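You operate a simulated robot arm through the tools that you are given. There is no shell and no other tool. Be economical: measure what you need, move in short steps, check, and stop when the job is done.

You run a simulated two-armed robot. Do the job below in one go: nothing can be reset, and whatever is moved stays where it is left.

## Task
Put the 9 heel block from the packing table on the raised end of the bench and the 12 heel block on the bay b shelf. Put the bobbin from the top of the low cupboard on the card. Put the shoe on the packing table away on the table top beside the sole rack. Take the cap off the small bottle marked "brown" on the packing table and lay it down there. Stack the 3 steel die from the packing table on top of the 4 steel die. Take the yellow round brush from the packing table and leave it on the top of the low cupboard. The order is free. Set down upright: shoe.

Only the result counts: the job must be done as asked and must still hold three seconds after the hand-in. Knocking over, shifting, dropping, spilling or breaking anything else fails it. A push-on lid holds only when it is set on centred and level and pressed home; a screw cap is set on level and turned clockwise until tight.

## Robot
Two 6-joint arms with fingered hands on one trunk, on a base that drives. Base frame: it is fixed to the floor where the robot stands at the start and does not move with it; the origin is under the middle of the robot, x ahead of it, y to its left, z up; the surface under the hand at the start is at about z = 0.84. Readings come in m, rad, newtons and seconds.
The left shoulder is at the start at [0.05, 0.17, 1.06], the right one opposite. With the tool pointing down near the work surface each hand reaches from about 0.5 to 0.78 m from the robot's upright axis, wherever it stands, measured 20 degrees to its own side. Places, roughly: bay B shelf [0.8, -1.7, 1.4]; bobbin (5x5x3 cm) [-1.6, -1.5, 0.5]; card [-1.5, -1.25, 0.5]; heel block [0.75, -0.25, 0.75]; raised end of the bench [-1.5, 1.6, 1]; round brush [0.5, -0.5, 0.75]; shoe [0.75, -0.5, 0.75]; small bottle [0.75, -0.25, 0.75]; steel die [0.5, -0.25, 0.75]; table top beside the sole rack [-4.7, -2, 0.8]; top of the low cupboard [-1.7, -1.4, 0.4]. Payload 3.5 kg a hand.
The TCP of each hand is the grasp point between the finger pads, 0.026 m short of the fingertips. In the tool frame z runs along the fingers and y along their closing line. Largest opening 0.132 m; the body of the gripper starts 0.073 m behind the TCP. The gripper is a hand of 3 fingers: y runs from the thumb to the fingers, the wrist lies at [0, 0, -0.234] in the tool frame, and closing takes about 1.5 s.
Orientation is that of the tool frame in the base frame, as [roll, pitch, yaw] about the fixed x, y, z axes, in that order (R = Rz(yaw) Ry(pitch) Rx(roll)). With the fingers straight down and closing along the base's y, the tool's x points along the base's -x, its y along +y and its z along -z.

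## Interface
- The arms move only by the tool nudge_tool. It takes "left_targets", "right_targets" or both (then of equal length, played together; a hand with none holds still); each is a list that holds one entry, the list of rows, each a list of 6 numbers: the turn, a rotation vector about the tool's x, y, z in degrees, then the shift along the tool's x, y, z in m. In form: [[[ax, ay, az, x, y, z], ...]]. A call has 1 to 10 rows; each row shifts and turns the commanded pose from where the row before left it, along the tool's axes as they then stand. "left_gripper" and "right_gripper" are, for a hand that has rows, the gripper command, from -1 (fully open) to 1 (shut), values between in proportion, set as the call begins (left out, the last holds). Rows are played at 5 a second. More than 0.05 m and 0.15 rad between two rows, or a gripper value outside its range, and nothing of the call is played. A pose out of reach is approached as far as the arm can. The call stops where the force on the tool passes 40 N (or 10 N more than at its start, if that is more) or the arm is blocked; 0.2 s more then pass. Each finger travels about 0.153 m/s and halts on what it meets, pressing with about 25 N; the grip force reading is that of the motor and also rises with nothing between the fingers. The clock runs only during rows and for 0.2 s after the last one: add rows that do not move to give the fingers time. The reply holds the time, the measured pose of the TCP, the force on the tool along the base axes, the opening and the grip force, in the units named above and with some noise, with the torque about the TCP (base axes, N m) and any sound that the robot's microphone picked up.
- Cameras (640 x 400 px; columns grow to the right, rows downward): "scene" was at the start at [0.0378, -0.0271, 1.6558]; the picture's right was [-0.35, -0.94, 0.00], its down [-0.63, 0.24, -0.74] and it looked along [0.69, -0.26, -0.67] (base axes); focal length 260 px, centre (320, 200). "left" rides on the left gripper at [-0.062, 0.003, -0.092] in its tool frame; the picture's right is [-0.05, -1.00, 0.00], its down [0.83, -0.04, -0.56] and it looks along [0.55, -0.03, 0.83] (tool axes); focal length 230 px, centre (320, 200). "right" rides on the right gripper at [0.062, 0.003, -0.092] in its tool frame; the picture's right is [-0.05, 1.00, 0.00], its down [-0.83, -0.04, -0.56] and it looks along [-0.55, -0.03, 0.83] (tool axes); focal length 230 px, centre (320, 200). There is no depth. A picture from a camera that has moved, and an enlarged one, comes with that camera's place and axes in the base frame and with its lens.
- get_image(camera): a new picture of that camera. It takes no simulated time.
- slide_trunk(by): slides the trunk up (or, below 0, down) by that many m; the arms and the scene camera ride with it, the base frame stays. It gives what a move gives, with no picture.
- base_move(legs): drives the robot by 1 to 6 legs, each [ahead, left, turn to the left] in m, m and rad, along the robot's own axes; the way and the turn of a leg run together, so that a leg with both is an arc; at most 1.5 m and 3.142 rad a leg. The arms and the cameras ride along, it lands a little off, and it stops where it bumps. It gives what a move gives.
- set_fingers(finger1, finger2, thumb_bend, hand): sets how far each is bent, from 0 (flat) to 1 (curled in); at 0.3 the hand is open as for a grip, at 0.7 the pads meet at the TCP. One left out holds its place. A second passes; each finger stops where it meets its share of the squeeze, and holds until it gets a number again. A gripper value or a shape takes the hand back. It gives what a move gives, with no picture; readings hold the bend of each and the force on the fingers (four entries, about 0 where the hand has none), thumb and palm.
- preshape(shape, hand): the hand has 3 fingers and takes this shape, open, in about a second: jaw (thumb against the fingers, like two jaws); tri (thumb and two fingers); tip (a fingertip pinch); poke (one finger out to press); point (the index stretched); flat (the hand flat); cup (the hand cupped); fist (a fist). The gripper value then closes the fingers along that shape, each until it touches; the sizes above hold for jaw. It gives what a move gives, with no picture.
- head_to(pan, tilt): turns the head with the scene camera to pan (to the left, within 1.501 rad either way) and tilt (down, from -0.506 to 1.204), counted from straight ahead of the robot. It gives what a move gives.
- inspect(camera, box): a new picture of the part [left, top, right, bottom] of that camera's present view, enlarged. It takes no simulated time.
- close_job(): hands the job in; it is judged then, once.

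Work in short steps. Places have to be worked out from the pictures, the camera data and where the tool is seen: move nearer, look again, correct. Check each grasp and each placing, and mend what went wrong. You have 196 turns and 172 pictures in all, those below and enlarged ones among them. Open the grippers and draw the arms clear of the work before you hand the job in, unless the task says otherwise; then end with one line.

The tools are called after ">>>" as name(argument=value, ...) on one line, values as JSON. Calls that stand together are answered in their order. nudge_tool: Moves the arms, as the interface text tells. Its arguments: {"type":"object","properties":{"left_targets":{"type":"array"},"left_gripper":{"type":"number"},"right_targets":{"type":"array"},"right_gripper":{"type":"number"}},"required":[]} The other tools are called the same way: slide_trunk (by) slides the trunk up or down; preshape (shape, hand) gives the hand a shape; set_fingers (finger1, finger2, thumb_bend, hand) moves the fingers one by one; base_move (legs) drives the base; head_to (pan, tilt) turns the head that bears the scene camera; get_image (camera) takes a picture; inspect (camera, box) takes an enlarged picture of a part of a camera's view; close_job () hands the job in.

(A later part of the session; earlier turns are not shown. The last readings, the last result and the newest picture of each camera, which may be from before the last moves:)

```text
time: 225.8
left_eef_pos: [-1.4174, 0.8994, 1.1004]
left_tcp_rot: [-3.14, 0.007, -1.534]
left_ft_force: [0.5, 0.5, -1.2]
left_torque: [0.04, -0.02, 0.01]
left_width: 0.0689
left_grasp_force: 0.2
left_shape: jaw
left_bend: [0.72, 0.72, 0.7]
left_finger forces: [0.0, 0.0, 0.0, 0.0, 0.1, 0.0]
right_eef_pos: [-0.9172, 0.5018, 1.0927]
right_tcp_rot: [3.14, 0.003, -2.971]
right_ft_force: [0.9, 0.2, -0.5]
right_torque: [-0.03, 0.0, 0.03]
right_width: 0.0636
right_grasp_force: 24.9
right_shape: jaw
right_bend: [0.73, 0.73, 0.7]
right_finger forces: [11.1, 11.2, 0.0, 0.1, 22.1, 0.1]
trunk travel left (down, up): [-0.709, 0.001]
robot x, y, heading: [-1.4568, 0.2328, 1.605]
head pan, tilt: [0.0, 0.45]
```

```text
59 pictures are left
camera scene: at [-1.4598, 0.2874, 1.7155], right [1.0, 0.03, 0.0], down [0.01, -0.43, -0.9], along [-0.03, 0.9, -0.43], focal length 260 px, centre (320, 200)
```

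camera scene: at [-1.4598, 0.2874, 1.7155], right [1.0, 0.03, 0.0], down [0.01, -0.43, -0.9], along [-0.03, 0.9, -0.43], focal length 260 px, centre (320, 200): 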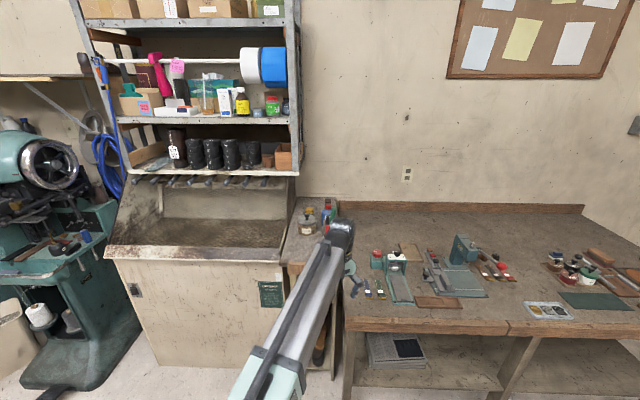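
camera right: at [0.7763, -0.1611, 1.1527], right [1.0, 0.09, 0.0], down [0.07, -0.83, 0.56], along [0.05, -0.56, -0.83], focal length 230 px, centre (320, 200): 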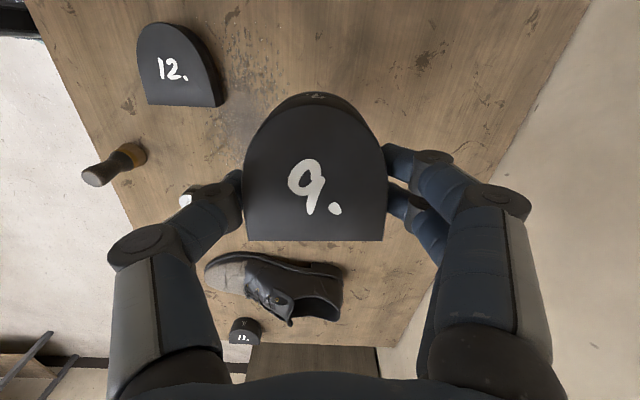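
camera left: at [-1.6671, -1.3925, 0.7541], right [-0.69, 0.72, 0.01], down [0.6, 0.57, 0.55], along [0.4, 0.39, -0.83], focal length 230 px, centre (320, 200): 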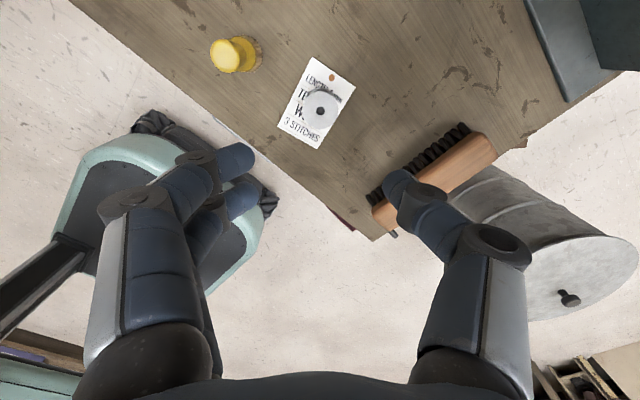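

The raised end's top is at z≈0.917, x −1.665…−1.42, front y≈1.25. I tuck the left hand away, drive in, and bring the right hand forward with a turned wrist.

>>> nudge_tool(left_targets=[[[0, 0, 0, 0.0286, 0.0371, 0], [0, 0, 0, 0.0286, 0.0371, 0], [0, 0, 0, 0.0286, 0.0371, 0], [0, 0, 0, 0.0286, 0.0371, 0], [0, 0, 0, 0.0286, 0.0371, 0], [0, 0, 0, 0.0286, 0.0371, 0], [0, 0, 0, 0.0286, 0.0371, 0], [0, 0, 0, 0.0286, 0.0371, 0], [0, 0, 0, 0.0286, 0.0371, 0], [0, 0, 0, 0, 0, 0]]], right_targets=[[[0, 0, -8, 0, 0, 0], [0, 0, -8, 0, 0, 0], [0, 0, -8, 0, 0, 0], [0, 0, -8, 0, 0, 0], [0, 0, -8, 0, 0, 0], [0, 0, -8, 0, 0, 0], [0, 0, -8, 0, 0, 0], [0, 0, -8, 0, 0, 0], [0, 0, -8, 0, 0, 0], [0, 0, -8, 0, 0, 0]]])

>>> base_move(legs=[[0.42, 0.15, -0.03]])

>>> get_image(camera="scene")

```text
time: 228.0
left_eef_pos: [-1.7509, 0.6671, 1.1088]
left_tcp_rot: [-3.137, 0.005, -1.537]
left_ft_force: [-0.3, 0.3, 0.5]
left_torque: [-0.05, -0.03, -0.01]
left_width: 0.0689
left_grasp_force: 0.0
left_shape: jaw
left_bend: [0.72, 0.72, 0.7]
left_finger forces: [0.1, 0.1, 0.0, 0.1, 0.0, 0.1]
left hand out of reach, approached as far as the arm can: row 8, 9
right_eef_pos: [-0.9172, 0.5023, 1.0919]
right_tcp_rot: [-3.14, 0.0, -1.571]
right_ft_force: [-0.7, -0.2, -0.8]
right_torque: [0.0, 0.0, 0.0]
right_width: 0.0634
right_grasp_force: 25.3
right_shape: jaw
right_bend: [0.73, 0.73, 0.7]
right_finger forces: [11.0, 11.2, 0.0, 0.0, 21.9, 0.0]
trunk travel left (down, up): [-0.709, 0.001]
robot x, y, heading: [-1.4571, 0.2346, 1.608]
head pan, tilt: [0.0, 0.45]
```

```text
time: 230.7
left_eef_pos: [-1.8929, 1.095, 1.1081]
left_tcp_rot: [-3.138, 0.003, -1.57]
left_ft_force: [-0.1, -0.5, 0.3]
left_torque: [-0.01, 0.0, 0.03]
left_width: 0.069
left_grasp_force: 0.1
left_shape: jaw
left_bend: [0.72, 0.72, 0.7]
left_finger forces: [0.0, 0.0, 0.1, 0.1, 0.0, 0.0]
right_eef_pos: [-1.0664, 0.9, 1.0925]
right_tcp_rot: [-3.141, 0.0, -1.61]
right_ft_force: [0.6, -0.8, -1.1]
right_torque: [0.0, 0.0, 0.01]
right_width: 0.0635
right_grasp_force: 25.3
right_shape: jaw
right_bend: [0.73, 0.73, 0.7]
right_finger forces: [10.9, 11.2, 0.0, 0.0, 21.9, 0.0]
trunk travel left (down, up): [-0.709, 0.001]
robot x, y, heading: [-1.6162, 0.6521, 1.57]
head pan, tilt: [0.0, 0.45]
```

```text
58 pictures are left
camera scene: at [-1.6151, 0.7053, 1.7154], right [1.0, 0.0, 0.0], down [0.0, -0.44, -0.9], along [0.0, 0.9, -0.44], focal length 260 px, centre (320, 200)
```

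scene: 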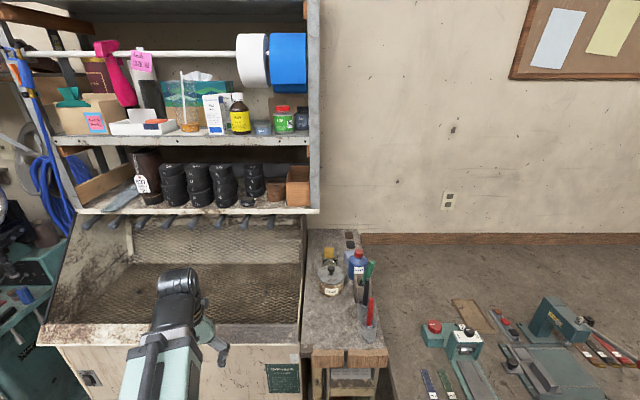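

Clear view now. Zoom on the raised end to find free space.

>>> inspect(camera="scene", box=[290, 225, 400, 365])

```text
2.86 times, centred on (345, 295) of scene
camera zoom: at [-1.6151, 0.7053, 1.7154], right [1.0, 0.0, 0.0], down [0.0, -0.44, -0.9], along [0.0, 0.9, -0.44], focal length 743 px, centre (249, -71)
```

zoom: 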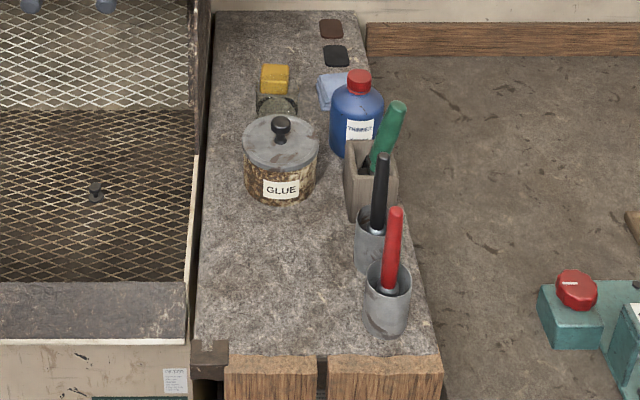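

Free area: x −1.675…−1.485, y 1.26…1.44. I bring the right hand in front of it at y≈0.92, then turn it back so it closes along y.

>>> nudge_tool(right_targets=[[[0, 0, 0, 0, 0.0495, 0], [0, 0, 0, 0, 0.0495, 0], [0, 0, 0, 0, 0.0495, 0], [0, 0, 0, 0, 0.0495, 0], [0, 0, 0, 0, 0.0495, 0], [0, 0, 0, 0, 0.0495, 0], [0, 0, 0, 0, 0.0495, 0], [0, 0, 0, 0, 0.0495, 0], [0, 0, 0, 0, 0.0495, 0], [0, 0, 0, 0, 0.0495, 0]]])

>>> nudge_tool(right_targets=[[[0, 0, 8, 0, 0, 0], [0, 0, 8, 0, 0, 0], [0, 0, 8, 0, 0, 0], [0, 0, 8, 0, 0, 0], [0, 0, 8, 0, 0, 0], [0, 0, 8, 0, 0, 0], [0, 0, 8, 0, 0, 0], [0, 0, 8, 0, 0, 0], [0, 0, 8, 0, 0, 0], [0, 0, 8, 0, 0, 0]]])

```text
time: 232.9
left_eef_pos: [-1.8934, 1.0937, 1.1093]
left_tcp_rot: [-3.137, 0.004, -1.572]
left_ft_force: [0.7, 0.3, -0.2]
left_torque: [-0.01, -0.03, -0.01]
left_width: 0.0686
left_grasp_force: 0.0
left_shape: jaw
left_bend: [0.72, 0.72, 0.7]
left_finger forces: [0.0, 0.1, 0.0, 0.1, 0.0, 0.0]
right_eef_pos: [-1.4177, 1.0833, 1.1697]
right_tcp_rot: [-3.136, -0.003, -1.611]
right_ft_force: [0.1, -0.1, -1.8]
right_torque: [0.01, -0.01, 0.01]
right_width: 0.0633
right_grasp_force: 25.3
right_shape: jaw
right_bend: [0.73, 0.73, 0.7]
right_finger forces: [11.0, 11.4, 0.1, 0.1, 22.2, 0.0]
right hand out of reach, approached as far as the arm can: row 1, 2, 3, 4, 5, 6, 7, 8, 9, 10
trunk travel left (down, up): [-0.709, 0.001]
robot x, y, heading: [-1.6142, 0.6529, 1.569]
head pan, tilt: [0.0, 0.45]
```

```text
time: 235.1
left_eef_pos: [-1.8925, 1.0936, 1.1089]
left_tcp_rot: [-3.137, 0.005, -1.571]
left_ft_force: [0.1, 0.0, -0.4]
left_torque: [0.0, -0.02, 0.02]
left_width: 0.0688
left_grasp_force: 0.0
left_shape: jaw
left_bend: [0.72, 0.72, 0.7]
left_finger forces: [0.1, 0.0, 0.0, 0.1, 0.1, 0.0]
right_eef_pos: [-1.4169, 1.0838, 1.1692]
right_tcp_rot: [-3.141, 0.003, -3.008]
right_ft_force: [0.4, 0.5, -2.2]
right_torque: [0.05, 0.02, 0.02]
right_width: 0.0635
right_grasp_force: 25.0
right_shape: jaw
right_bend: [0.73, 0.73, 0.7]
right_finger forces: [10.8, 11.4, 0.0, 0.0, 22.1, 0.0]
trunk travel left (down, up): [-0.709, 0.001]
robot x, y, heading: [-1.6093, 0.6511, 1.567]
head pan, tilt: [0.0, 0.45]
```

Now I move left then forward over the free area at z≈1.17, and look with the wrist camera.

>>> nudge_tool(right_targets=[[[0, 0, 0, 0.039, 0.0053, 0], [0, 0, 0, 0.039, 0.0053, 0], [0, 0, 0, 0.039, 0.0053, 0], [0, 0, 0, 0.039, 0.0053, 0], [0, 0, 0, -0.0056, 0.0415, 0], [0, 0, 0, -0.0056, 0.0415, 0], [0, 0, 0, -0.0056, 0.0415, 0], [0, 0, 0, -0.0056, 0.0415, 0], [0, 0, 0, -0.0056, 0.0415, 0], [0, 0, 0, -0.0056, 0.0415, 0]]])

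>>> get_image(camera="right")

>>> get_image(camera="scene")

```text
time: 237.3
left_eef_pos: [-1.8928, 1.0943, 1.108]
left_tcp_rot: [-3.138, 0.003, -1.571]
left_ft_force: [0.3, -0.2, 0.3]
left_torque: [-0.02, -0.04, 0.03]
left_width: 0.0688
left_grasp_force: 0.0
left_shape: jaw
left_bend: [0.72, 0.72, 0.7]
left_finger forces: [0.1, 0.0, 0.1, 0.1, 0.0, 0.0]
right_eef_pos: [-1.5754, 1.3369, 1.1657]
right_tcp_rot: [-3.139, 0.002, -3.007]
right_ft_force: [-0.1, -0.9, -1.4]
right_torque: [0.0, -0.04, 0.01]
right_width: 0.0633
right_grasp_force: 25.7
right_shape: jaw
right_bend: [0.73, 0.73, 0.7]
right_finger forces: [11.0, 11.2, 0.1, 0.0, 22.2, 0.0]
trunk travel left (down, up): [-0.709, 0.001]
robot x, y, heading: [-1.6133, 0.6531, 1.567]
head pan, tilt: [0.0, 0.45]
```

```text
56 pictures are left
camera right: at [-1.6358, 1.332, 1.2568], right [-0.08, 1.0, 0.0], down [0.83, 0.07, 0.56], along [0.56, 0.05, -0.83], focal length 230 px, centre (320, 200)
```

right: 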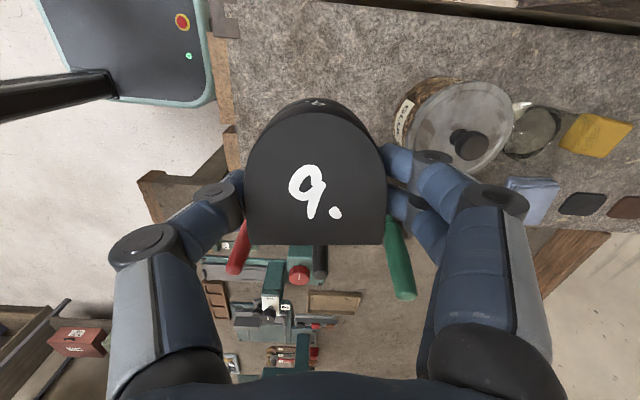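

```text
55 pictures are left
camera scene: at [-1.615, 0.705, 1.7154], right [1.0, 0.0, 0.0], down [0.0, -0.44, -0.9], along [0.0, 0.9, -0.44], focal length 260 px, centre (320, 200)
```

scene: 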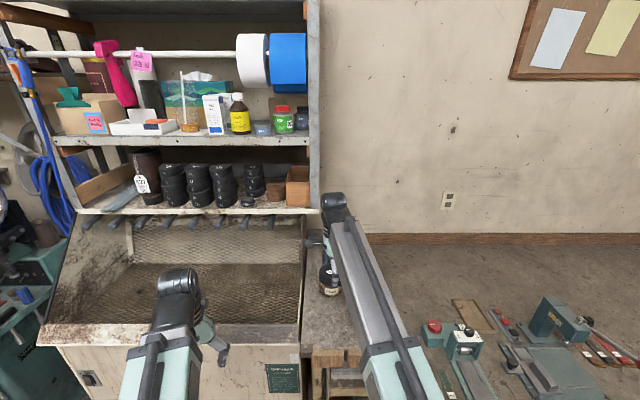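

The forearm would come close to the tool handles when lowering. I retract, shift the base 15 cm left so the arm comes in straighter, and return to the same spot.

>>> nudge_tool(right_targets=[[[0, 0, 0, 0.006, -0.0436, 0], [0, 0, 0, 0.006, -0.0436, 0], [0, 0, 0, 0.006, -0.0436, 0], [0, 0, 0, 0.006, -0.0436, 0]]])

>>> base_move(legs=[[0, 0.16, 0]])

>>> nudge_tool(right_targets=[[[0, 0, 0, -0.04, -0.0053, 0], [0, 0, 0, -0.04, -0.0053, 0], [0, 0, 0, -0.04, -0.0053, 0], [0, 0, 0, -0.04, -0.0053, 0], [0, 0, 0, -0.006, 0.0436, 0], [0, 0, 0, -0.006, 0.0436, 0], [0, 0, 0, -0.006, 0.0436, 0], [0, 0, 0, -0.006, 0.0436, 0], [0, 0, 0, 0, 0, 0]]])

>>> get_image(camera="scene")

```text
time: 238.3
left_eef_pos: [-1.8925, 1.0928, 1.1084]
left_tcp_rot: [-3.138, 0.004, -1.572]
left_ft_force: [-1.0, -0.2, 0.6]
left_torque: [0.03, -0.01, -0.03]
left_width: 0.0686
left_grasp_force: 0.2
left_shape: jaw
left_bend: [0.72, 0.72, 0.7]
left_finger forces: [0.0, 0.0, 0.0, 0.0, 0.0, 0.0]
right_eef_pos: [-1.5777, 1.157, 1.168]
right_tcp_rot: [-3.141, 0.002, -3.004]
right_ft_force: [-0.2, 0.3, -2.1]
right_torque: [0.02, 0.04, -0.03]
right_width: 0.0632
right_grasp_force: 25.4
right_shape: jaw
right_bend: [0.73, 0.73, 0.7]
right_finger forces: [11.1, 11.3, 0.1, 0.1, 22.0, 0.1]
trunk travel left (down, up): [-0.709, 0.001]
robot x, y, heading: [-1.6149, 0.6509, 1.567]
head pan, tilt: [0.0, 0.45]
```

```text
time: 239.7
left_eef_pos: [-2.0581, 1.0928, 1.1081]
left_tcp_rot: [-3.138, 0.006, -1.568]
left_ft_force: [-0.2, 0.6, 0.4]
left_torque: [0.0, -0.03, -0.01]
left_width: 0.0688
left_grasp_force: 0.1
left_shape: jaw
left_bend: [0.72, 0.72, 0.7]
left_finger forces: [0.1, 0.1, 0.0, 0.1, 0.0, 0.0]
right_eef_pos: [-1.7433, 1.159, 1.1692]
right_tcp_rot: [-3.141, 0.003, -3.003]
right_ft_force: [-0.1, -0.6, -1.2]
right_torque: [-0.01, -0.03, 0.0]
right_width: 0.0632
right_grasp_force: 25.3
right_shape: jaw
right_bend: [0.73, 0.73, 0.7]
right_finger forces: [11.0, 11.2, 0.0, 0.0, 22.0, 0.1]
trunk travel left (down, up): [-0.709, 0.001]
robot x, y, heading: [-1.7761, 0.6492, 1.573]
head pan, tilt: [0.0, 0.45]
```

```text
time: 241.7
left_eef_pos: [-2.0564, 1.0936, 1.1083]
left_tcp_rot: [-3.138, 0.006, -1.57]
left_ft_force: [0.2, -0.6, -0.8]
left_torque: [-0.01, 0.02, -0.02]
left_width: 0.0688
left_grasp_force: 0.0
left_shape: jaw
left_bend: [0.72, 0.72, 0.7]
left_finger forces: [0.1, 0.1, 0.1, 0.0, 0.0, 0.0]
right_eef_pos: [-1.5818, 1.3359, 1.1736]
right_tcp_rot: [-3.14, 0.001, -3.003]
right_ft_force: [0.0, 0.4, -1.8]
right_torque: [0.03, -0.02, -0.02]
right_width: 0.0634
right_grasp_force: 25.1
right_shape: jaw
right_bend: [0.73, 0.73, 0.7]
right_finger forces: [11.1, 11.4, 0.0, 0.0, 22.1, 0.0]
trunk travel left (down, up): [-0.709, 0.001]
robot x, y, heading: [-1.779, 0.6512, 1.572]
head pan, tilt: [0.0, 0.45]
```

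```text
54 pictures are left
camera scene: at [-1.7777, 0.704, 1.7155], right [1.0, 0.0, 0.0], down [0.0, -0.43, -0.9], along [0.0, 0.9, -0.43], focal length 260 px, centre (320, 200)
```

scene: 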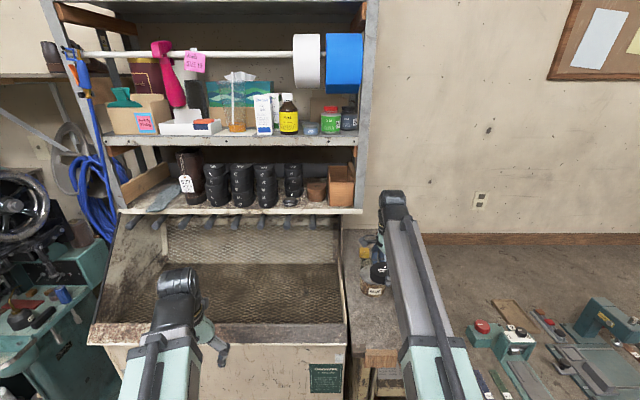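

The arm comes in straighter now. Descend to z≈0.965 watching forces.

>>> nudge_tool(right_targets=[[[0, 0, 0, 0, 0, 0.04], [0, 0, 0, 0, 0, 0.04], [0, 0, 0, 0, 0, 0.04], [0, 0, 0, 0, 0, 0.04], [0, 0, 0, 0, 0, 0.035], [0, 0, 0, 0, 0, 0]]])

>>> get_image(camera="right")

>>> inspect(camera="scene", box=[330, 180, 490, 380])

```text
time: 243.1
left_eef_pos: [-2.0572, 1.0933, 1.1097]
left_tcp_rot: [-3.138, 0.005, -1.568]
left_ft_force: [0.5, 0.3, 0.4]
left_torque: [-0.03, 0.02, -0.04]
left_width: 0.0691
left_grasp_force: 0.1
left_shape: jaw
left_bend: [0.72, 0.72, 0.7]
left_finger forces: [0.0, 0.1, 0.1, 0.0, 0.1, 0.0]
right_eef_pos: [-1.5813, 1.3366, 0.9788]
right_tcp_rot: [3.139, 0.003, -3.004]
right_ft_force: [-0.4, 0.7, 18.7]
right_torque: [0.01, -0.01, -0.01]
right_width: 0.0632
right_grasp_force: 25.4
right_shape: jaw
right_bend: [0.74, 0.73, 0.7]
right_finger forces: [13.3, 13.5, 0.1, 0.0, 24.9, 0.0]
trunk travel left (down, up): [-0.709, 0.001]
robot x, y, heading: [-1.7793, 0.649, 1.574]
head pan, tilt: [0.0, 0.45]
```

```text
53 pictures are left
camera right: at [-1.642, 1.3307, 1.07], right [-0.09, 1.0, 0.0], down [0.83, 0.07, 0.56], along [0.56, 0.05, -0.83], focal length 230 px, centre (320, 200)
```

right: 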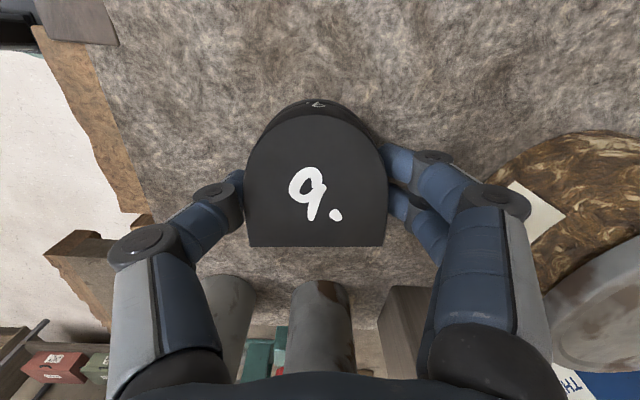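

```text
2.00 times, centred on (410, 280) of scene
camera zoom: at [-1.7782, 0.7029, 1.7159], right [1.0, 0.0, 0.0], down [0.0, -0.43, -0.9], along [0.0, 0.9, -0.43], focal length 520 px, centre (140, 40)
```

zoom: 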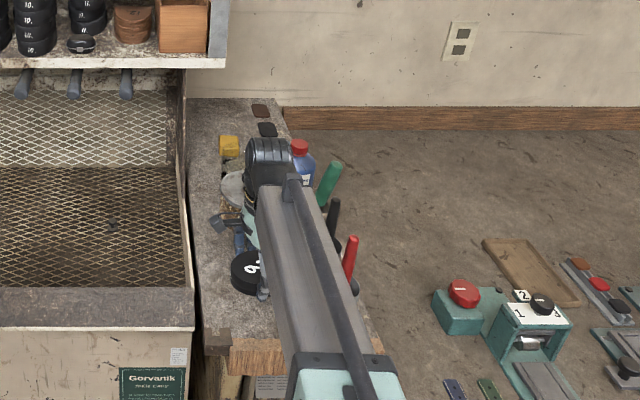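

The block rests on the raised end (18.7 N, no torque). Release with a small opening and rise.

>>> nudge_tool(right_targets=[[[0, 0, 0, 0, 0, -0.001], [0, 0, 0, 0, 0, 0], [0, 0, 0, 0, 0, 0], [0, 0, 0, 0, 0, -0.02], [0, 0, 0, 0, 0, -0.04], [0, 0, 0, 0, 0, -0.04], [0, 0, 0, 0, 0, -0.04], [0, 0, 0, 0, 0, -0.04], [0, 0, 0, 0, 0, -0.02]]], right_gripper=-0.2)

>>> get_image(camera="right")

```text
time: 245.1
left_eef_pos: [-2.0558, 1.093, 1.1074]
left_tcp_rot: [-3.138, 0.006, -1.568]
left_ft_force: [0.3, -0.4, -1.1]
left_torque: [0.03, 0.0, -0.02]
left_width: 0.0687
left_grasp_force: 0.2
left_shape: jaw
left_bend: [0.72, 0.72, 0.7]
left_finger forces: [0.0, 0.0, 0.0, 0.0, 0.0, 0.0]
right_eef_pos: [-1.582, 1.3368, 1.174]
right_tcp_rot: [-3.141, 0.002, -3.004]
right_ft_force: [-0.6, -0.5, -0.5]
right_torque: [-0.02, 0.01, -0.01]
right_width: 0.0788
right_grasp_force: 0.1
right_shape: jaw
right_bend: [0.71, 0.71, 0.71]
right_finger forces: [0.0, 0.0, 0.0, 0.0, 0.0, 0.1]
trunk travel left (down, up): [-0.709, 0.001]
robot x, y, heading: [-1.7764, 0.6527, 1.572]
head pan, tilt: [0.0, 0.45]
```

```text
51 pictures are left
camera right: at [-1.6423, 1.3305, 1.2659], right [-0.09, 1.0, 0.0], down [0.83, 0.07, 0.56], along [0.56, 0.05, -0.83], focal length 230 px, centre (320, 200)
```

right: 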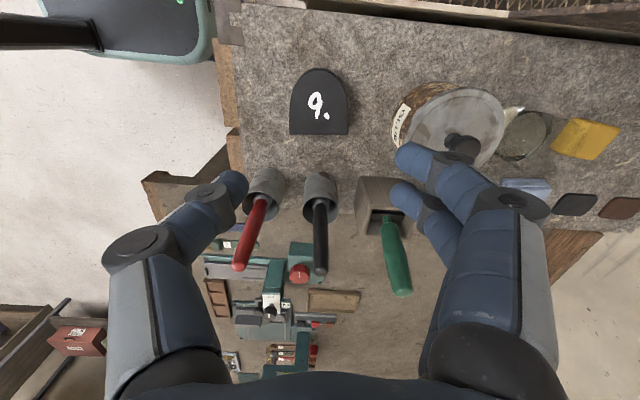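

Block 9 is placed and nothing else moved. Now the shoe: back off, turn to face the packing table, re-orient the right hand, and drive up.

>>> base_move(legs=[[-0.6, 0, 0], [0, 0, -1.572], [1.4, 0, 0], [0.38, -0.38, 0]])

>>> nudge_tool(right_targets=[[[0, 0, -8, 0, 0, 0], [0, 0, -8, 0, 0, 0], [0, 0, -8, 0, 0, 0], [0, 0, -8, 0, 0, 0], [0, 0, -8, 0, 0, 0], [0, 0, -8, 0, 0, 0], [0, 0, -8, 0, 0, 0], [0, 0, -8, 0, 0, 0], [0, 0, -8, 0, 0, 0], [0, 0, -8, 0, 0, 0]]], right_gripper=-1)

>>> get_image(camera="right")

```text
time: 261.7
left_eef_pos: [0.4466, -0.0898, 1.1081]
left_tcp_rot: [-3.14, 0.005, 3.132]
left_ft_force: [0.2, 0.3, -0.7]
left_torque: [0.02, 0.03, 0.01]
left_width: 0.0687
left_grasp_force: 0.0
left_shape: jaw
left_bend: [0.72, 0.72, 0.7]
left_finger forces: [0.0, 0.0, 0.0, 0.1, 0.0, 0.0]
right_eef_pos: [0.6848, -0.567, 1.1737]
right_tcp_rot: [-3.141, 0.002, 1.697]
right_ft_force: [0.0, -0.1, 0.1]
right_torque: [0.0, -0.01, 0.04]
right_width: 0.0789
right_grasp_force: 0.0
right_shape: jaw
right_bend: [0.71, 0.71, 0.71]
right_finger forces: [0.1, 0.0, 0.0, 0.0, 0.0, 0.0]
trunk travel left (down, up): [-0.709, 0.001]
robot x, y, heading: [-0.0033, -0.3622, -0.011]
head pan, tilt: [0.0, 0.45]
```

```text
time: 263.9
left_eef_pos: [0.4458, -0.0892, 1.1084]
left_tcp_rot: [-3.137, 0.003, 3.133]
left_ft_force: [-0.2, 0.7, 0.3]
left_torque: [0.02, 0.02, -0.01]
left_width: 0.0685
left_grasp_force: 0.0
left_shape: jaw
left_bend: [0.72, 0.72, 0.7]
left_finger forces: [0.0, 0.0, 0.0, 0.1, 0.0, 0.1]
right_eef_pos: [0.6824, -0.5664, 1.1733]
right_tcp_rot: [-3.141, 0.001, 3.097]
right_ft_force: [0.6, -0.5, -0.3]
right_torque: [0.0, -0.01, 0.02]
right_width: 0.1319
right_grasp_force: 0.1
right_shape: jaw
right_bend: [0.3, 0.3, 0.3]
right_finger forces: [0.0, 0.0, 0.1, 0.0, 0.1, 0.0]
trunk travel left (down, up): [-0.709, 0.001]
robot x, y, heading: [-0.0037, -0.3639, -0.01]
head pan, tilt: [0.0, 0.45]
```

```text
50 pictures are left
camera right: at [0.6223, -0.5609, 1.2651], right [0.1, 1.0, 0.0], down [0.83, -0.08, 0.56], along [0.55, -0.06, -0.83], focal length 230 px, centre (320, 200)
```

right: 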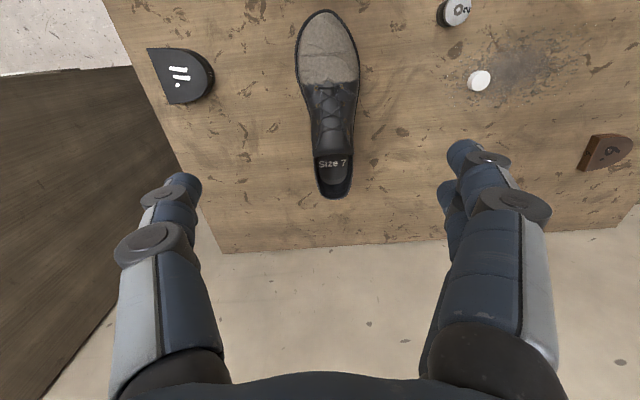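

The shoe spans x 0.58–0.87 at y≈-0.556, about 7.5 cm wide at the instep. I bring the open right hand over x≈0.73 and lower to z≈0.96.

>>> nudge_tool(right_targets=[[[0, 0, 0, -0.024, 0.006, 0], [0, 0, 0, -0.024, 0.005, 0], [0, 0, 0, 0, 0, 0.043], [0, 0, 0, 0, 0, 0.043], [0, 0, 0, 0, 0, 0.043], [0, 0, 0, 0, 0, 0.043], [0, 0, 0, 0, 0, 0.04], [0, 0, 0, 0, 0, 0]]])

>>> get_image(camera="right")

```text
time: 265.7
left_eef_pos: [0.446, -0.089, 1.1084]
left_tcp_rot: [-3.14, 0.007, 3.132]
left_ft_force: [-0.7, 0.2, -0.1]
left_torque: [0.01, 0.0, -0.01]
left_width: 0.0689
left_grasp_force: 0.1
left_shape: jaw
left_bend: [0.72, 0.72, 0.7]
left_finger forces: [0.0, 0.0, 0.0, 0.1, 0.1, 0.0]
right_eef_pos: [0.7176, -0.5601, 0.9605]
right_tcp_rot: [-3.14, 0.0, 3.093]
right_ft_force: [-0.5, 0.5, 0.3]
right_torque: [0.01, 0.02, -0.02]
right_width: 0.1319
right_grasp_force: 0.1
right_shape: jaw
right_bend: [0.3, 0.3, 0.3]
right_finger forces: [0.0, 0.0, 0.0, 0.0, 0.1, 0.0]
right hand out of reach, approached as far as the arm can: row 2
trunk travel left (down, up): [-0.709, 0.001]
robot x, y, heading: [0.0016, -0.3646, -0.012]
head pan, tilt: [0.0, 0.45]
```

```text
49 pictures are left
camera right: at [0.6579, -0.5538, 1.0517], right [0.1, 0.99, 0.0], down [0.83, -0.08, 0.56], along [0.55, -0.06, -0.83], focal length 230 px, centre (320, 200)
```

right: 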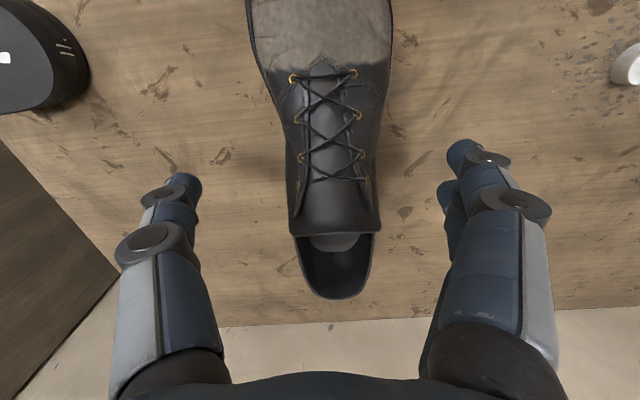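

Centred. Lower to z≈0.895 and close.

>>> nudge_tool(right_targets=[[[0, 0, 0, 0, 0.003, 0.025], [0, 0, 0, 0, 0, 0.025], [0, 0, 0, 0, 0, 0.014], [0, 0, 0, 0, 0, 0]]])

>>> nudge_tool(right_targets=[[[0, 0, 0, 0, 0, 0], [0, 0, 0, 0, 0, 0], [0, 0, 0, 0, 0, 0], [0, 0, 0, 0, 0, 0], [0, 0, 0, 0, 0, 0]]], right_gripper=1)

>>> get_image(camera="right")

```text
time: 266.7
left_eef_pos: [0.4455, -0.0885, 1.1093]
left_tcp_rot: [-3.138, 0.006, 3.135]
left_ft_force: [0.4, 0.3, -0.1]
left_torque: [-0.01, -0.02, 0.03]
left_width: 0.069
left_grasp_force: 0.0
left_shape: jaw
left_bend: [0.72, 0.72, 0.7]
left_finger forces: [0.0, 0.1, 0.0, 0.0, 0.1, 0.0]
right_eef_pos: [0.7196, -0.5555, 0.896]
right_tcp_rot: [-3.14, 0.0, 3.095]
right_ft_force: [0.0, 1.0, -0.4]
right_torque: [-0.02, 0.0, 0.02]
right_width: 0.132
right_grasp_force: 0.1
right_shape: jaw
right_bend: [0.3, 0.3, 0.3]
right_finger forces: [0.1, 0.0, 0.1, 0.0, 0.0, 0.0]
trunk travel left (down, up): [-0.709, 0.001]
robot x, y, heading: [-0.0027, -0.3634, -0.014]
head pan, tilt: [0.0, 0.45]
```

```text
time: 267.9
left_eef_pos: [0.4465, -0.0887, 1.1092]
left_tcp_rot: [-3.138, 0.008, 3.135]
left_ft_force: [-0.6, 1.0, -0.6]
left_torque: [0.01, 0.01, -0.04]
left_width: 0.0692
left_grasp_force: 0.0
left_shape: jaw
left_bend: [0.72, 0.72, 0.7]
left_finger forces: [0.1, 0.0, 0.0, 0.0, 0.0, 0.1]
right_eef_pos: [0.7205, -0.5559, 0.8957]
right_tcp_rot: [-3.138, -0.002, 3.093]
right_ft_force: [0.4, 0.6, 0.4]
right_torque: [0.02, -0.01, 0.18]
right_width: 0.0607
right_grasp_force: 25.2
right_shape: jaw
right_bend: [0.72, 0.73, 0.7]
right_finger forces: [11.4, 10.7, 0.0, 0.1, 22.1, 0.1]
trunk travel left (down, up): [-0.709, 0.001]
robot x, y, heading: [-0.001, -0.3621, -0.011]
head pan, tilt: [0.0, 0.45]
```

```text
48 pictures are left
camera right: at [0.6593, -0.5498, 0.9869], right [0.1, 0.99, 0.0], down [0.83, -0.08, 0.56], along [0.55, -0.06, -0.83], focal length 230 px, centre (320, 200)
```

right: 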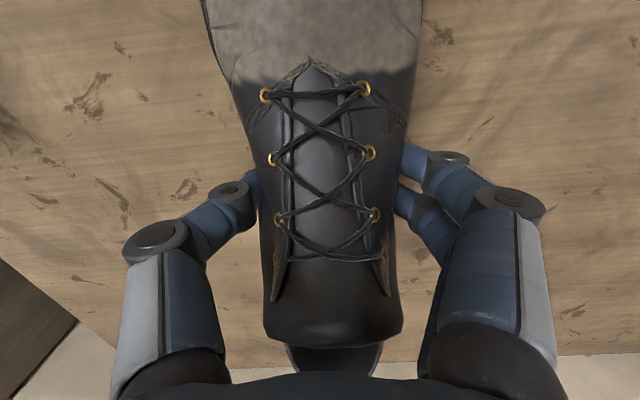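

Good three-finger grip on the shoe. Lift it slowly and check that it holds level.

>>> nudge_tool(right_targets=[[[0, 0, 0, 0, 0, -0.01], [0, 0, 0, 0, 0, -0.02], [0, 0, 0, 0, 0, -0.03], [0, 0, 0, 0, 0, -0.04], [0, 0, 0, 0, 0, -0.04], [0, 0, 0, 0, 0, -0.04], [0, 0, 0, 0, 0, 0]]])

>>> get_image(camera="right")

>>> get_image(camera="left")

```text
time: 269.5
left_eef_pos: [0.4466, -0.0888, 1.108]
left_tcp_rot: [-3.138, 0.005, 3.132]
left_ft_force: [-0.7, 1.0, -0.6]
left_torque: [0.03, 0.02, 0.02]
left_width: 0.0688
left_grasp_force: 0.1
left_shape: jaw
left_bend: [0.72, 0.72, 0.7]
left_finger forces: [0.0, 0.1, 0.0, 0.1, 0.0, 0.0]
right_eef_pos: [0.7186, -0.5562, 1.0731]
right_tcp_rot: [-3.14, -0.001, 3.094]
right_ft_force: [0.0, 0.5, -3.2]
right_torque: [-0.01, -0.02, 0.0]
right_width: 0.0604
right_grasp_force: 24.9
right_shape: jaw
right_bend: [0.72, 0.73, 0.7]
right_finger forces: [11.7, 10.3, 0.0, 0.0, 21.6, 0.0]
trunk travel left (down, up): [-0.709, 0.001]
robot x, y, heading: [-0.0012, -0.3589, -0.013]
head pan, tilt: [0.0, 0.45]
```

```text
47 pictures are left
camera right: at [0.659, -0.5484, 1.1645], right [0.1, 0.99, 0.0], down [0.83, -0.08, 0.56], along [0.55, -0.06, -0.83], focal length 230 px, centre (320, 200)
```

right: 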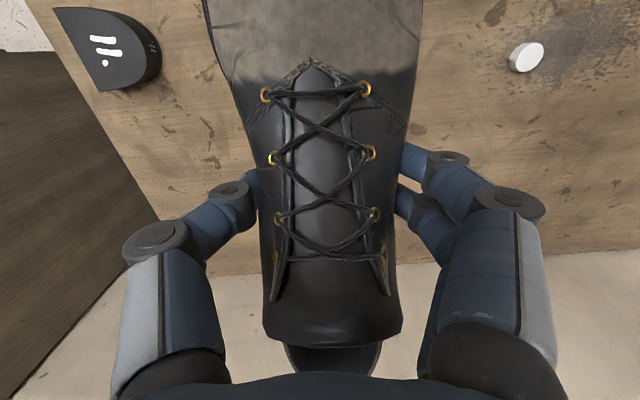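

```text
46 pictures are left
camera left: at [0.5075, -0.0857, 1.2007], right [0.04, -1.0, 0.0], down [-0.83, -0.03, 0.55], along [-0.55, -0.03, -0.83], focal length 230 px, centre (320, 200)
```

left: 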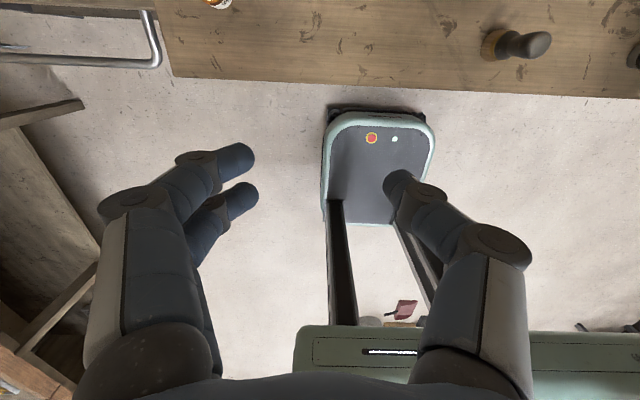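

The shoe hangs level. I back away from the table, turn to face −x and look for the route to the sole rack.

>>> base_move(legs=[[-0.7, 0, 0], [0, 0, -1.57], [0, 0, -1.57], [0, 0.9, 0]])

>>> head_to(pan=0.25, tilt=0.35)

>>> get_image(camera="scene")

```text
time: 285.3
left_eef_pos: [-1.1639, -1.525, 1.1085]
left_tcp_rot: [-3.138, 0.006, -0.015]
left_ft_force: [0.3, 0.3, -0.3]
left_torque: [0.0, 0.0, 0.0]
left_width: 0.0687
left_grasp_force: 0.1
left_shape: jaw
left_bend: [0.72, 0.72, 0.7]
left_finger forces: [0.1, 0.1, 0.1, 0.0, 0.0, 0.1]
right_eef_pos: [-1.4325, -1.0579, 1.0733]
right_tcp_rot: [-3.137, 0.003, -0.055]
right_ft_force: [0.0, -0.2, -4.2]
right_torque: [0.04, -0.02, -0.02]
right_width: 0.0598
right_grasp_force: 24.4
right_shape: jaw
right_bend: [0.72, 0.73, 0.7]
right_finger forces: [11.3, 10.3, 0.0, 0.0, 21.3, 0.1]
trunk travel left (down, up): [-0.709, 0.001]
robot x, y, heading: [-0.7122, -1.2502, 3.121]
head pan, tilt: [0.0, 0.45]
```

```text
time: 286.1
left_eef_pos: [-1.163, -1.5244, 1.1077]
left_tcp_rot: [-3.138, 0.006, -0.016]
left_ft_force: [0.5, 0.5, -0.4]
left_torque: [0.01, 0.02, 0.02]
left_width: 0.0689
left_grasp_force: 0.1
left_shape: jaw
left_bend: [0.72, 0.72, 0.7]
left_finger forces: [0.0, 0.1, 0.1, 0.0, 0.0, 0.0]
right_eef_pos: [-1.4323, -1.0574, 1.0727]
right_tcp_rot: [-3.139, 0.001, -0.054]
right_ft_force: [-0.1, -0.1, -3.8]
right_torque: [0.03, 0.01, 0.0]
right_width: 0.0597
right_grasp_force: 24.5
right_shape: jaw
right_bend: [0.72, 0.73, 0.7]
right_finger forces: [11.4, 10.2, 0.1, 0.1, 21.5, 0.1]
trunk travel left (down, up): [-0.709, 0.001]
robot x, y, heading: [-0.7158, -1.2507, 3.128]
head pan, tilt: [0.25, 0.351]
```

```text
45 pictures are left
camera scene: at [-0.7658, -1.2733, 1.7246], right [-0.23, 0.97, 0.0], down [0.34, 0.08, -0.94], along [-0.91, -0.21, -0.34], focal length 260 px, centre (320, 200)
```

scene: 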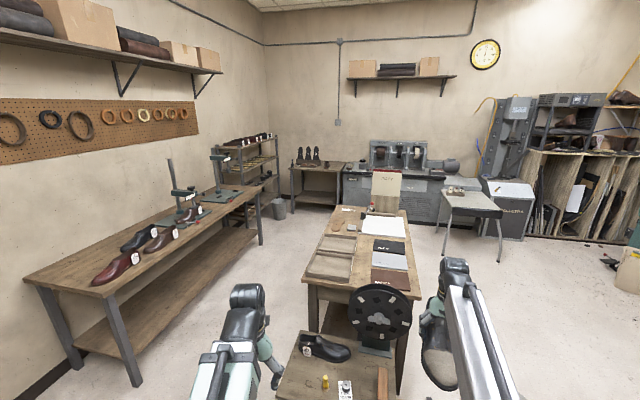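

The target table is straight ahead at the far wall (with a rack of black uprights). The corridor at y≈-2.1 is clear. I zoom to see it first.

>>> inspect(camera="scene", box=[200, 120, 360, 220])

>>> base_move(legs=[[0, 0.85, 0.015], [1.5, 0, 0], [1.2, 0, 0]])

>>> get_image(camera="scene")

```text
4.00 times, centred on (280, 170) of scene
camera zoom: at [-0.7658, -1.2733, 1.7246], right [-0.23, 0.97, 0.0], down [0.34, 0.08, -0.94], along [-0.91, -0.21, -0.34], focal length 1040 px, centre (480, 320)
```

zoom: 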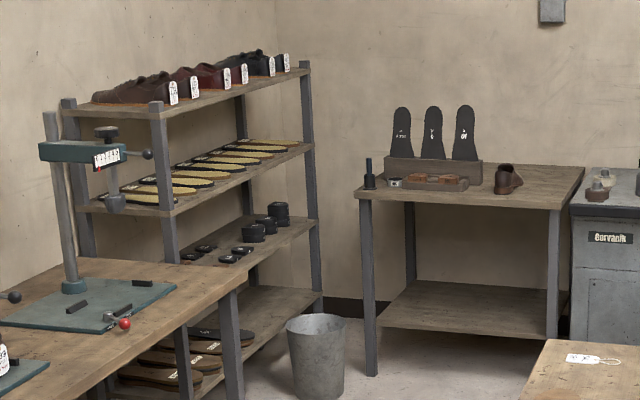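

```text
time: 303.4
left_eef_pos: [-3.8879, -2.3618, 1.1082]
left_tcp_rot: [-3.139, 0.004, 0.005]
left_ft_force: [0.0, 0.0, 0.2]
left_torque: [-0.01, 0.03, 0.01]
left_width: 0.0691
left_grasp_force: 0.1
left_shape: jaw
left_bend: [0.72, 0.72, 0.7]
left_finger forces: [0.0, 0.0, 0.1, 0.0, 0.0, 0.1]
right_eef_pos: [-4.1673, -1.8984, 1.0724]
right_tcp_rot: [-3.14, 0.0, -0.034]
right_ft_force: [0.3, -0.6, -3.7]
right_torque: [0.01, -0.01, -0.05]
right_width: 0.0598
right_grasp_force: 25.4
right_shape: jaw
right_bend: [0.72, 0.73, 0.7]
right_finger forces: [11.4, 10.5, 0.0, 0.1, 21.5, 0.1]
trunk travel left (down, up): [-0.709, 0.001]
robot x, y, heading: [-3.4444, -2.0843, -3.136]
head pan, tilt: [0.25, 0.351]
```

```text
43 pictures are left
camera scene: at [-3.4963, -2.1029, 1.7246], right [-0.25, 0.97, 0.0], down [0.33, 0.09, -0.94], along [-0.91, -0.23, -0.34], focal length 260 px, centre (320, 200)
```

scene: 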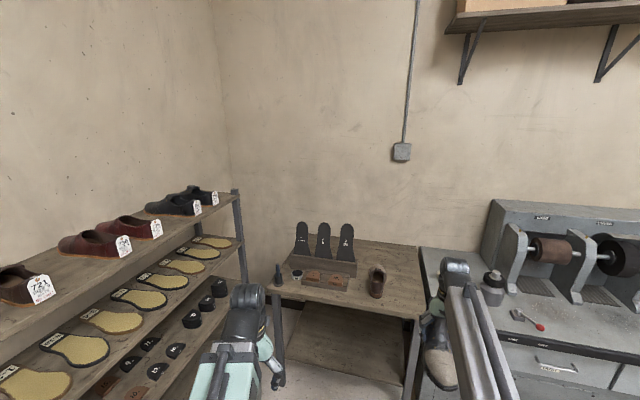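

Near the table now. Zoom on its top to find free space beside the rack.

>>> inspect(camera="scene", box=[260, 210, 440, 330])

```text
3.33 times, centred on (350, 270) of scene
camera zoom: at [-3.4963, -2.1029, 1.7246], right [-0.25, 0.97, 0.0], down [0.33, 0.09, -0.94], along [-0.91, -0.23, -0.34], focal length 867 px, centre (220, -33)
```

zoom: 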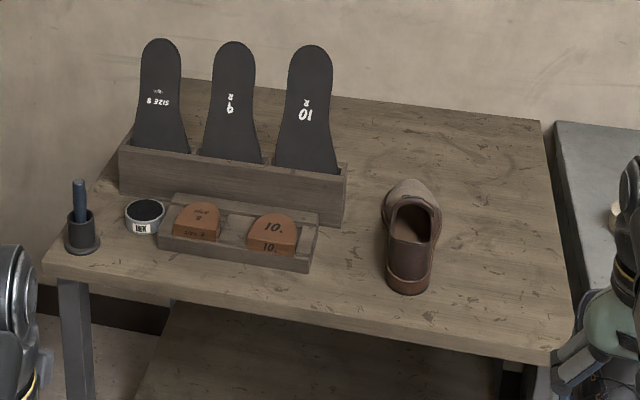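

Table top z≈0.785, front x≈-4.53; free strip between the brown shoe (y≲-2.05) and the right edge (-1.88). I'll place the shoe at (-4.73,-1.965). Drive in.

>>> base_move(legs=[[0.56, 0.067, 0]])

>>> head_to(pan=-0.1, tilt=0.75)

>>> get_image(camera="scene")

>>> get_image(camera="right")

```text
time: 306.6
left_eef_pos: [-4.4474, -2.4233, 1.1096]
left_tcp_rot: [-3.138, 0.004, -0.005]
left_ft_force: [-0.1, 0.4, 0.2]
left_torque: [0.01, -0.02, -0.03]
left_width: 0.0688
left_grasp_force: 0.1
left_shape: jaw
left_bend: [0.72, 0.72, 0.7]
left_finger forces: [0.0, 0.0, 0.0, 0.0, 0.0, 0.0]
right_eef_pos: [-4.7232, -1.959, 1.0711]
right_tcp_rot: [-3.139, -0.001, -0.044]
right_ft_force: [-0.4, -0.7, -4.3]
right_torque: [0.01, 0.0, 0.0]
right_width: 0.06
right_grasp_force: 25.1
right_shape: jaw
right_bend: [0.72, 0.73, 0.7]
right_finger forces: [11.3, 10.5, 0.0, 0.1, 21.5, 0.1]
trunk travel left (down, up): [-0.709, 0.001]
robot x, y, heading: [-4.001, -2.1466, 3.133]
head pan, tilt: [0.25, 0.351]
```

```text
time: 307.5
left_eef_pos: [-4.4474, -2.4227, 1.1082]
left_tcp_rot: [-3.138, 0.005, -0.007]
left_ft_force: [-0.1, -0.2, 0.1]
left_torque: [0.03, -0.02, 0.01]
left_width: 0.0688
left_grasp_force: 0.0
left_shape: jaw
left_bend: [0.72, 0.72, 0.7]
left_finger forces: [0.0, 0.0, 0.1, 0.0, 0.0, 0.0]
right_eef_pos: [-4.721, -1.9597, 1.0722]
right_tcp_rot: [-3.14, 0.001, -0.044]
right_ft_force: [-0.4, 0.1, -3.1]
right_torque: [0.0, 0.02, 0.0]
right_width: 0.0595
right_grasp_force: 24.9
right_shape: jaw
right_bend: [0.72, 0.73, 0.7]
right_finger forces: [11.4, 10.7, 0.0, 0.0, 21.4, 0.1]
trunk travel left (down, up): [-0.709, 0.001]
robot x, y, heading: [-4.0042, -2.1475, 3.135]
head pan, tilt: [-0.099, 0.75]
```

```text
41 pictures are left
camera scene: at [-4.0446, -2.1369, 1.6891], right [0.11, 0.99, 0.0], down [0.68, -0.07, -0.73], along [-0.73, 0.08, -0.68], focal length 260 px, centre (320, 200)
```

scene: 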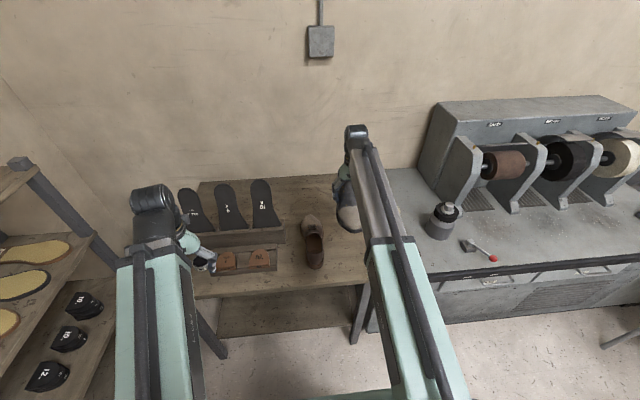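

```text
40 pictures are left
camera right: at [-4.6598, -1.9653, 1.164], right [-0.1, -1.0, 0.0], down [-0.83, 0.08, 0.56], along [-0.55, 0.05, -0.83], focal length 230 px, centre (320, 200)
```

right: 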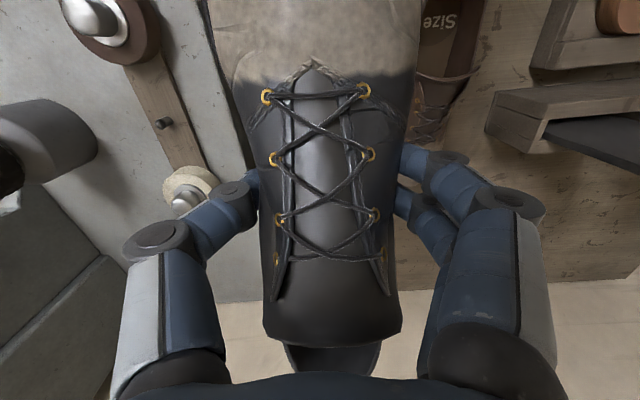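

The table's right edge is nearer y≈-1.82, so y≈-1.95 is centred in the free strip. I shift 1 cm and lower to z≈0.87.

>>> nudge_tool(right_targets=[[[0, 0, -1.5, -0.01, -0.01, 0], [0, 0, 0, 0, 0, 0.04], [0, 0, 0, 0, 0, 0.04], [0, 0, 0, 0, 0, 0.04], [0, 0, 0, 0, 0, 0.04], [0, 0, 0, 0, 0, 0.035], [0, 0, 0, 0, 0, 0]]])

>>> get_image(camera="right")

>>> inspect(camera="scene", box=[270, 130, 470, 330])

```text
time: 309.1
left_eef_pos: [-4.4466, -2.4231, 1.1081]
left_tcp_rot: [-3.139, 0.004, -0.005]
left_ft_force: [-0.2, -0.3, -0.1]
left_torque: [0.03, 0.0, 0.0]
left_width: 0.0686
left_grasp_force: 0.1
left_shape: jaw
left_bend: [0.72, 0.72, 0.7]
left_finger forces: [0.0, 0.1, 0.0, 0.0, 0.0, 0.1]
right_eef_pos: [-4.7297, -1.9492, 0.8761]
right_tcp_rot: [-3.138, 0.001, -0.018]
right_ft_force: [-0.3, -0.9, -3.6]
right_torque: [-0.01, -0.01, 0.02]
right_width: 0.0598
right_grasp_force: 25.4
right_shape: jaw
right_bend: [0.72, 0.73, 0.7]
right_finger forces: [11.6, 10.9, 0.0, 0.0, 21.5, 0.1]
trunk travel left (down, up): [-0.709, 0.001]
robot x, y, heading: [-4.0005, -2.1502, 3.13]
head pan, tilt: [-0.099, 0.75]
```

```text
39 pictures are left
camera right: at [-4.6675, -1.9534, 0.9673], right [-0.07, -1.0, 0.0], down [-0.83, 0.06, 0.56], along [-0.55, 0.04, -0.83], focal length 230 px, centre (320, 200)
```

right: 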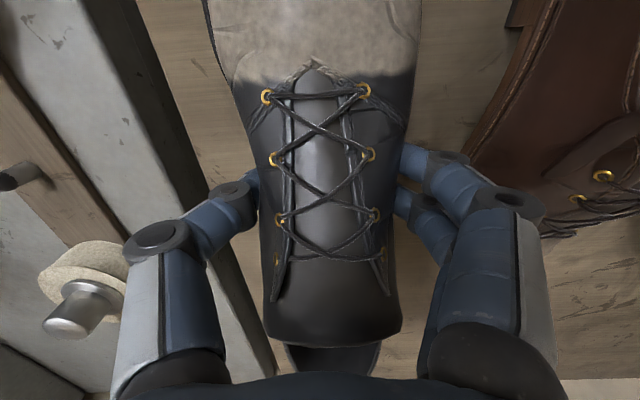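

```text
2.00 times, centred on (370, 230) of scene
camera zoom: at [-4.0443, -2.1369, 1.689], right [0.11, 0.99, 0.0], down [0.68, -0.07, -0.73], along [-0.73, 0.08, -0.68], focal length 520 px, centre (220, 140)
```

zoom: 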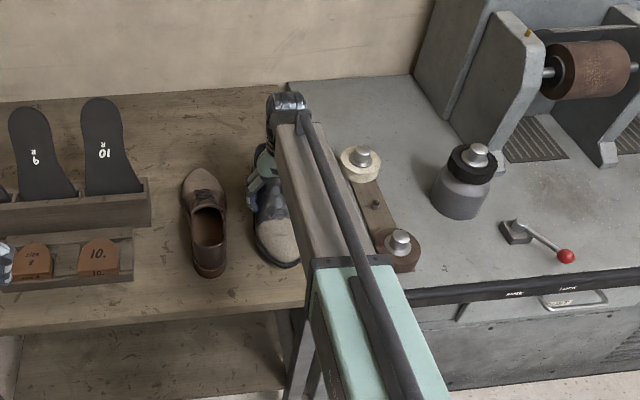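

Positions are clear on both sides. Lower slowly to contact.

>>> nudge_tool(right_targets=[[[0, 0, 0, 0, 0, 0.015], [0, 0, 0, 0, 0, 0.008], [0, 0, 0, 0, 0, 0.004], [0, 0, 0, 0, 0, 0.004], [0, 0, 0, 0, 0, 0.003], [0, 0, 0, 0, 0, 0.003], [0, 0, 0, 0, 0, 0]]])

```text
time: 310.1
left_eef_pos: [-4.4451, -2.4244, 1.1088]
left_tcp_rot: [-3.138, 0.007, -0.005]
left_ft_force: [0.0, -0.4, -0.8]
left_torque: [-0.03, 0.03, 0.0]
left_width: 0.0688
left_grasp_force: 0.1
left_shape: jaw
left_bend: [0.72, 0.72, 0.7]
left_finger forces: [0.1, 0.1, 0.0, 0.0, 0.0, 0.1]
right_eef_pos: [-4.7307, -1.948, 0.8535]
right_tcp_rot: [-3.14, 0.008, -0.016]
right_ft_force: [9.3, -0.2, 25.7]
right_torque: [-0.35, -0.21, 0.18]
right_width: 0.06
right_grasp_force: 25.3
right_shape: jaw
right_bend: [0.73, 0.74, 0.71]
right_finger forces: [14.2, 15.6, 0.0, 0.0, 24.5, 0.0]
trunk travel left (down, up): [-0.709, 0.001]
robot x, y, heading: [-4.0022, -2.1469, 3.132]
head pan, tilt: [-0.099, 0.75]
stopped in row 5 (right hand): the force on the tool passed its limit at 43 N (the readings are from after the stop); the commanded pose is now the measured one
```

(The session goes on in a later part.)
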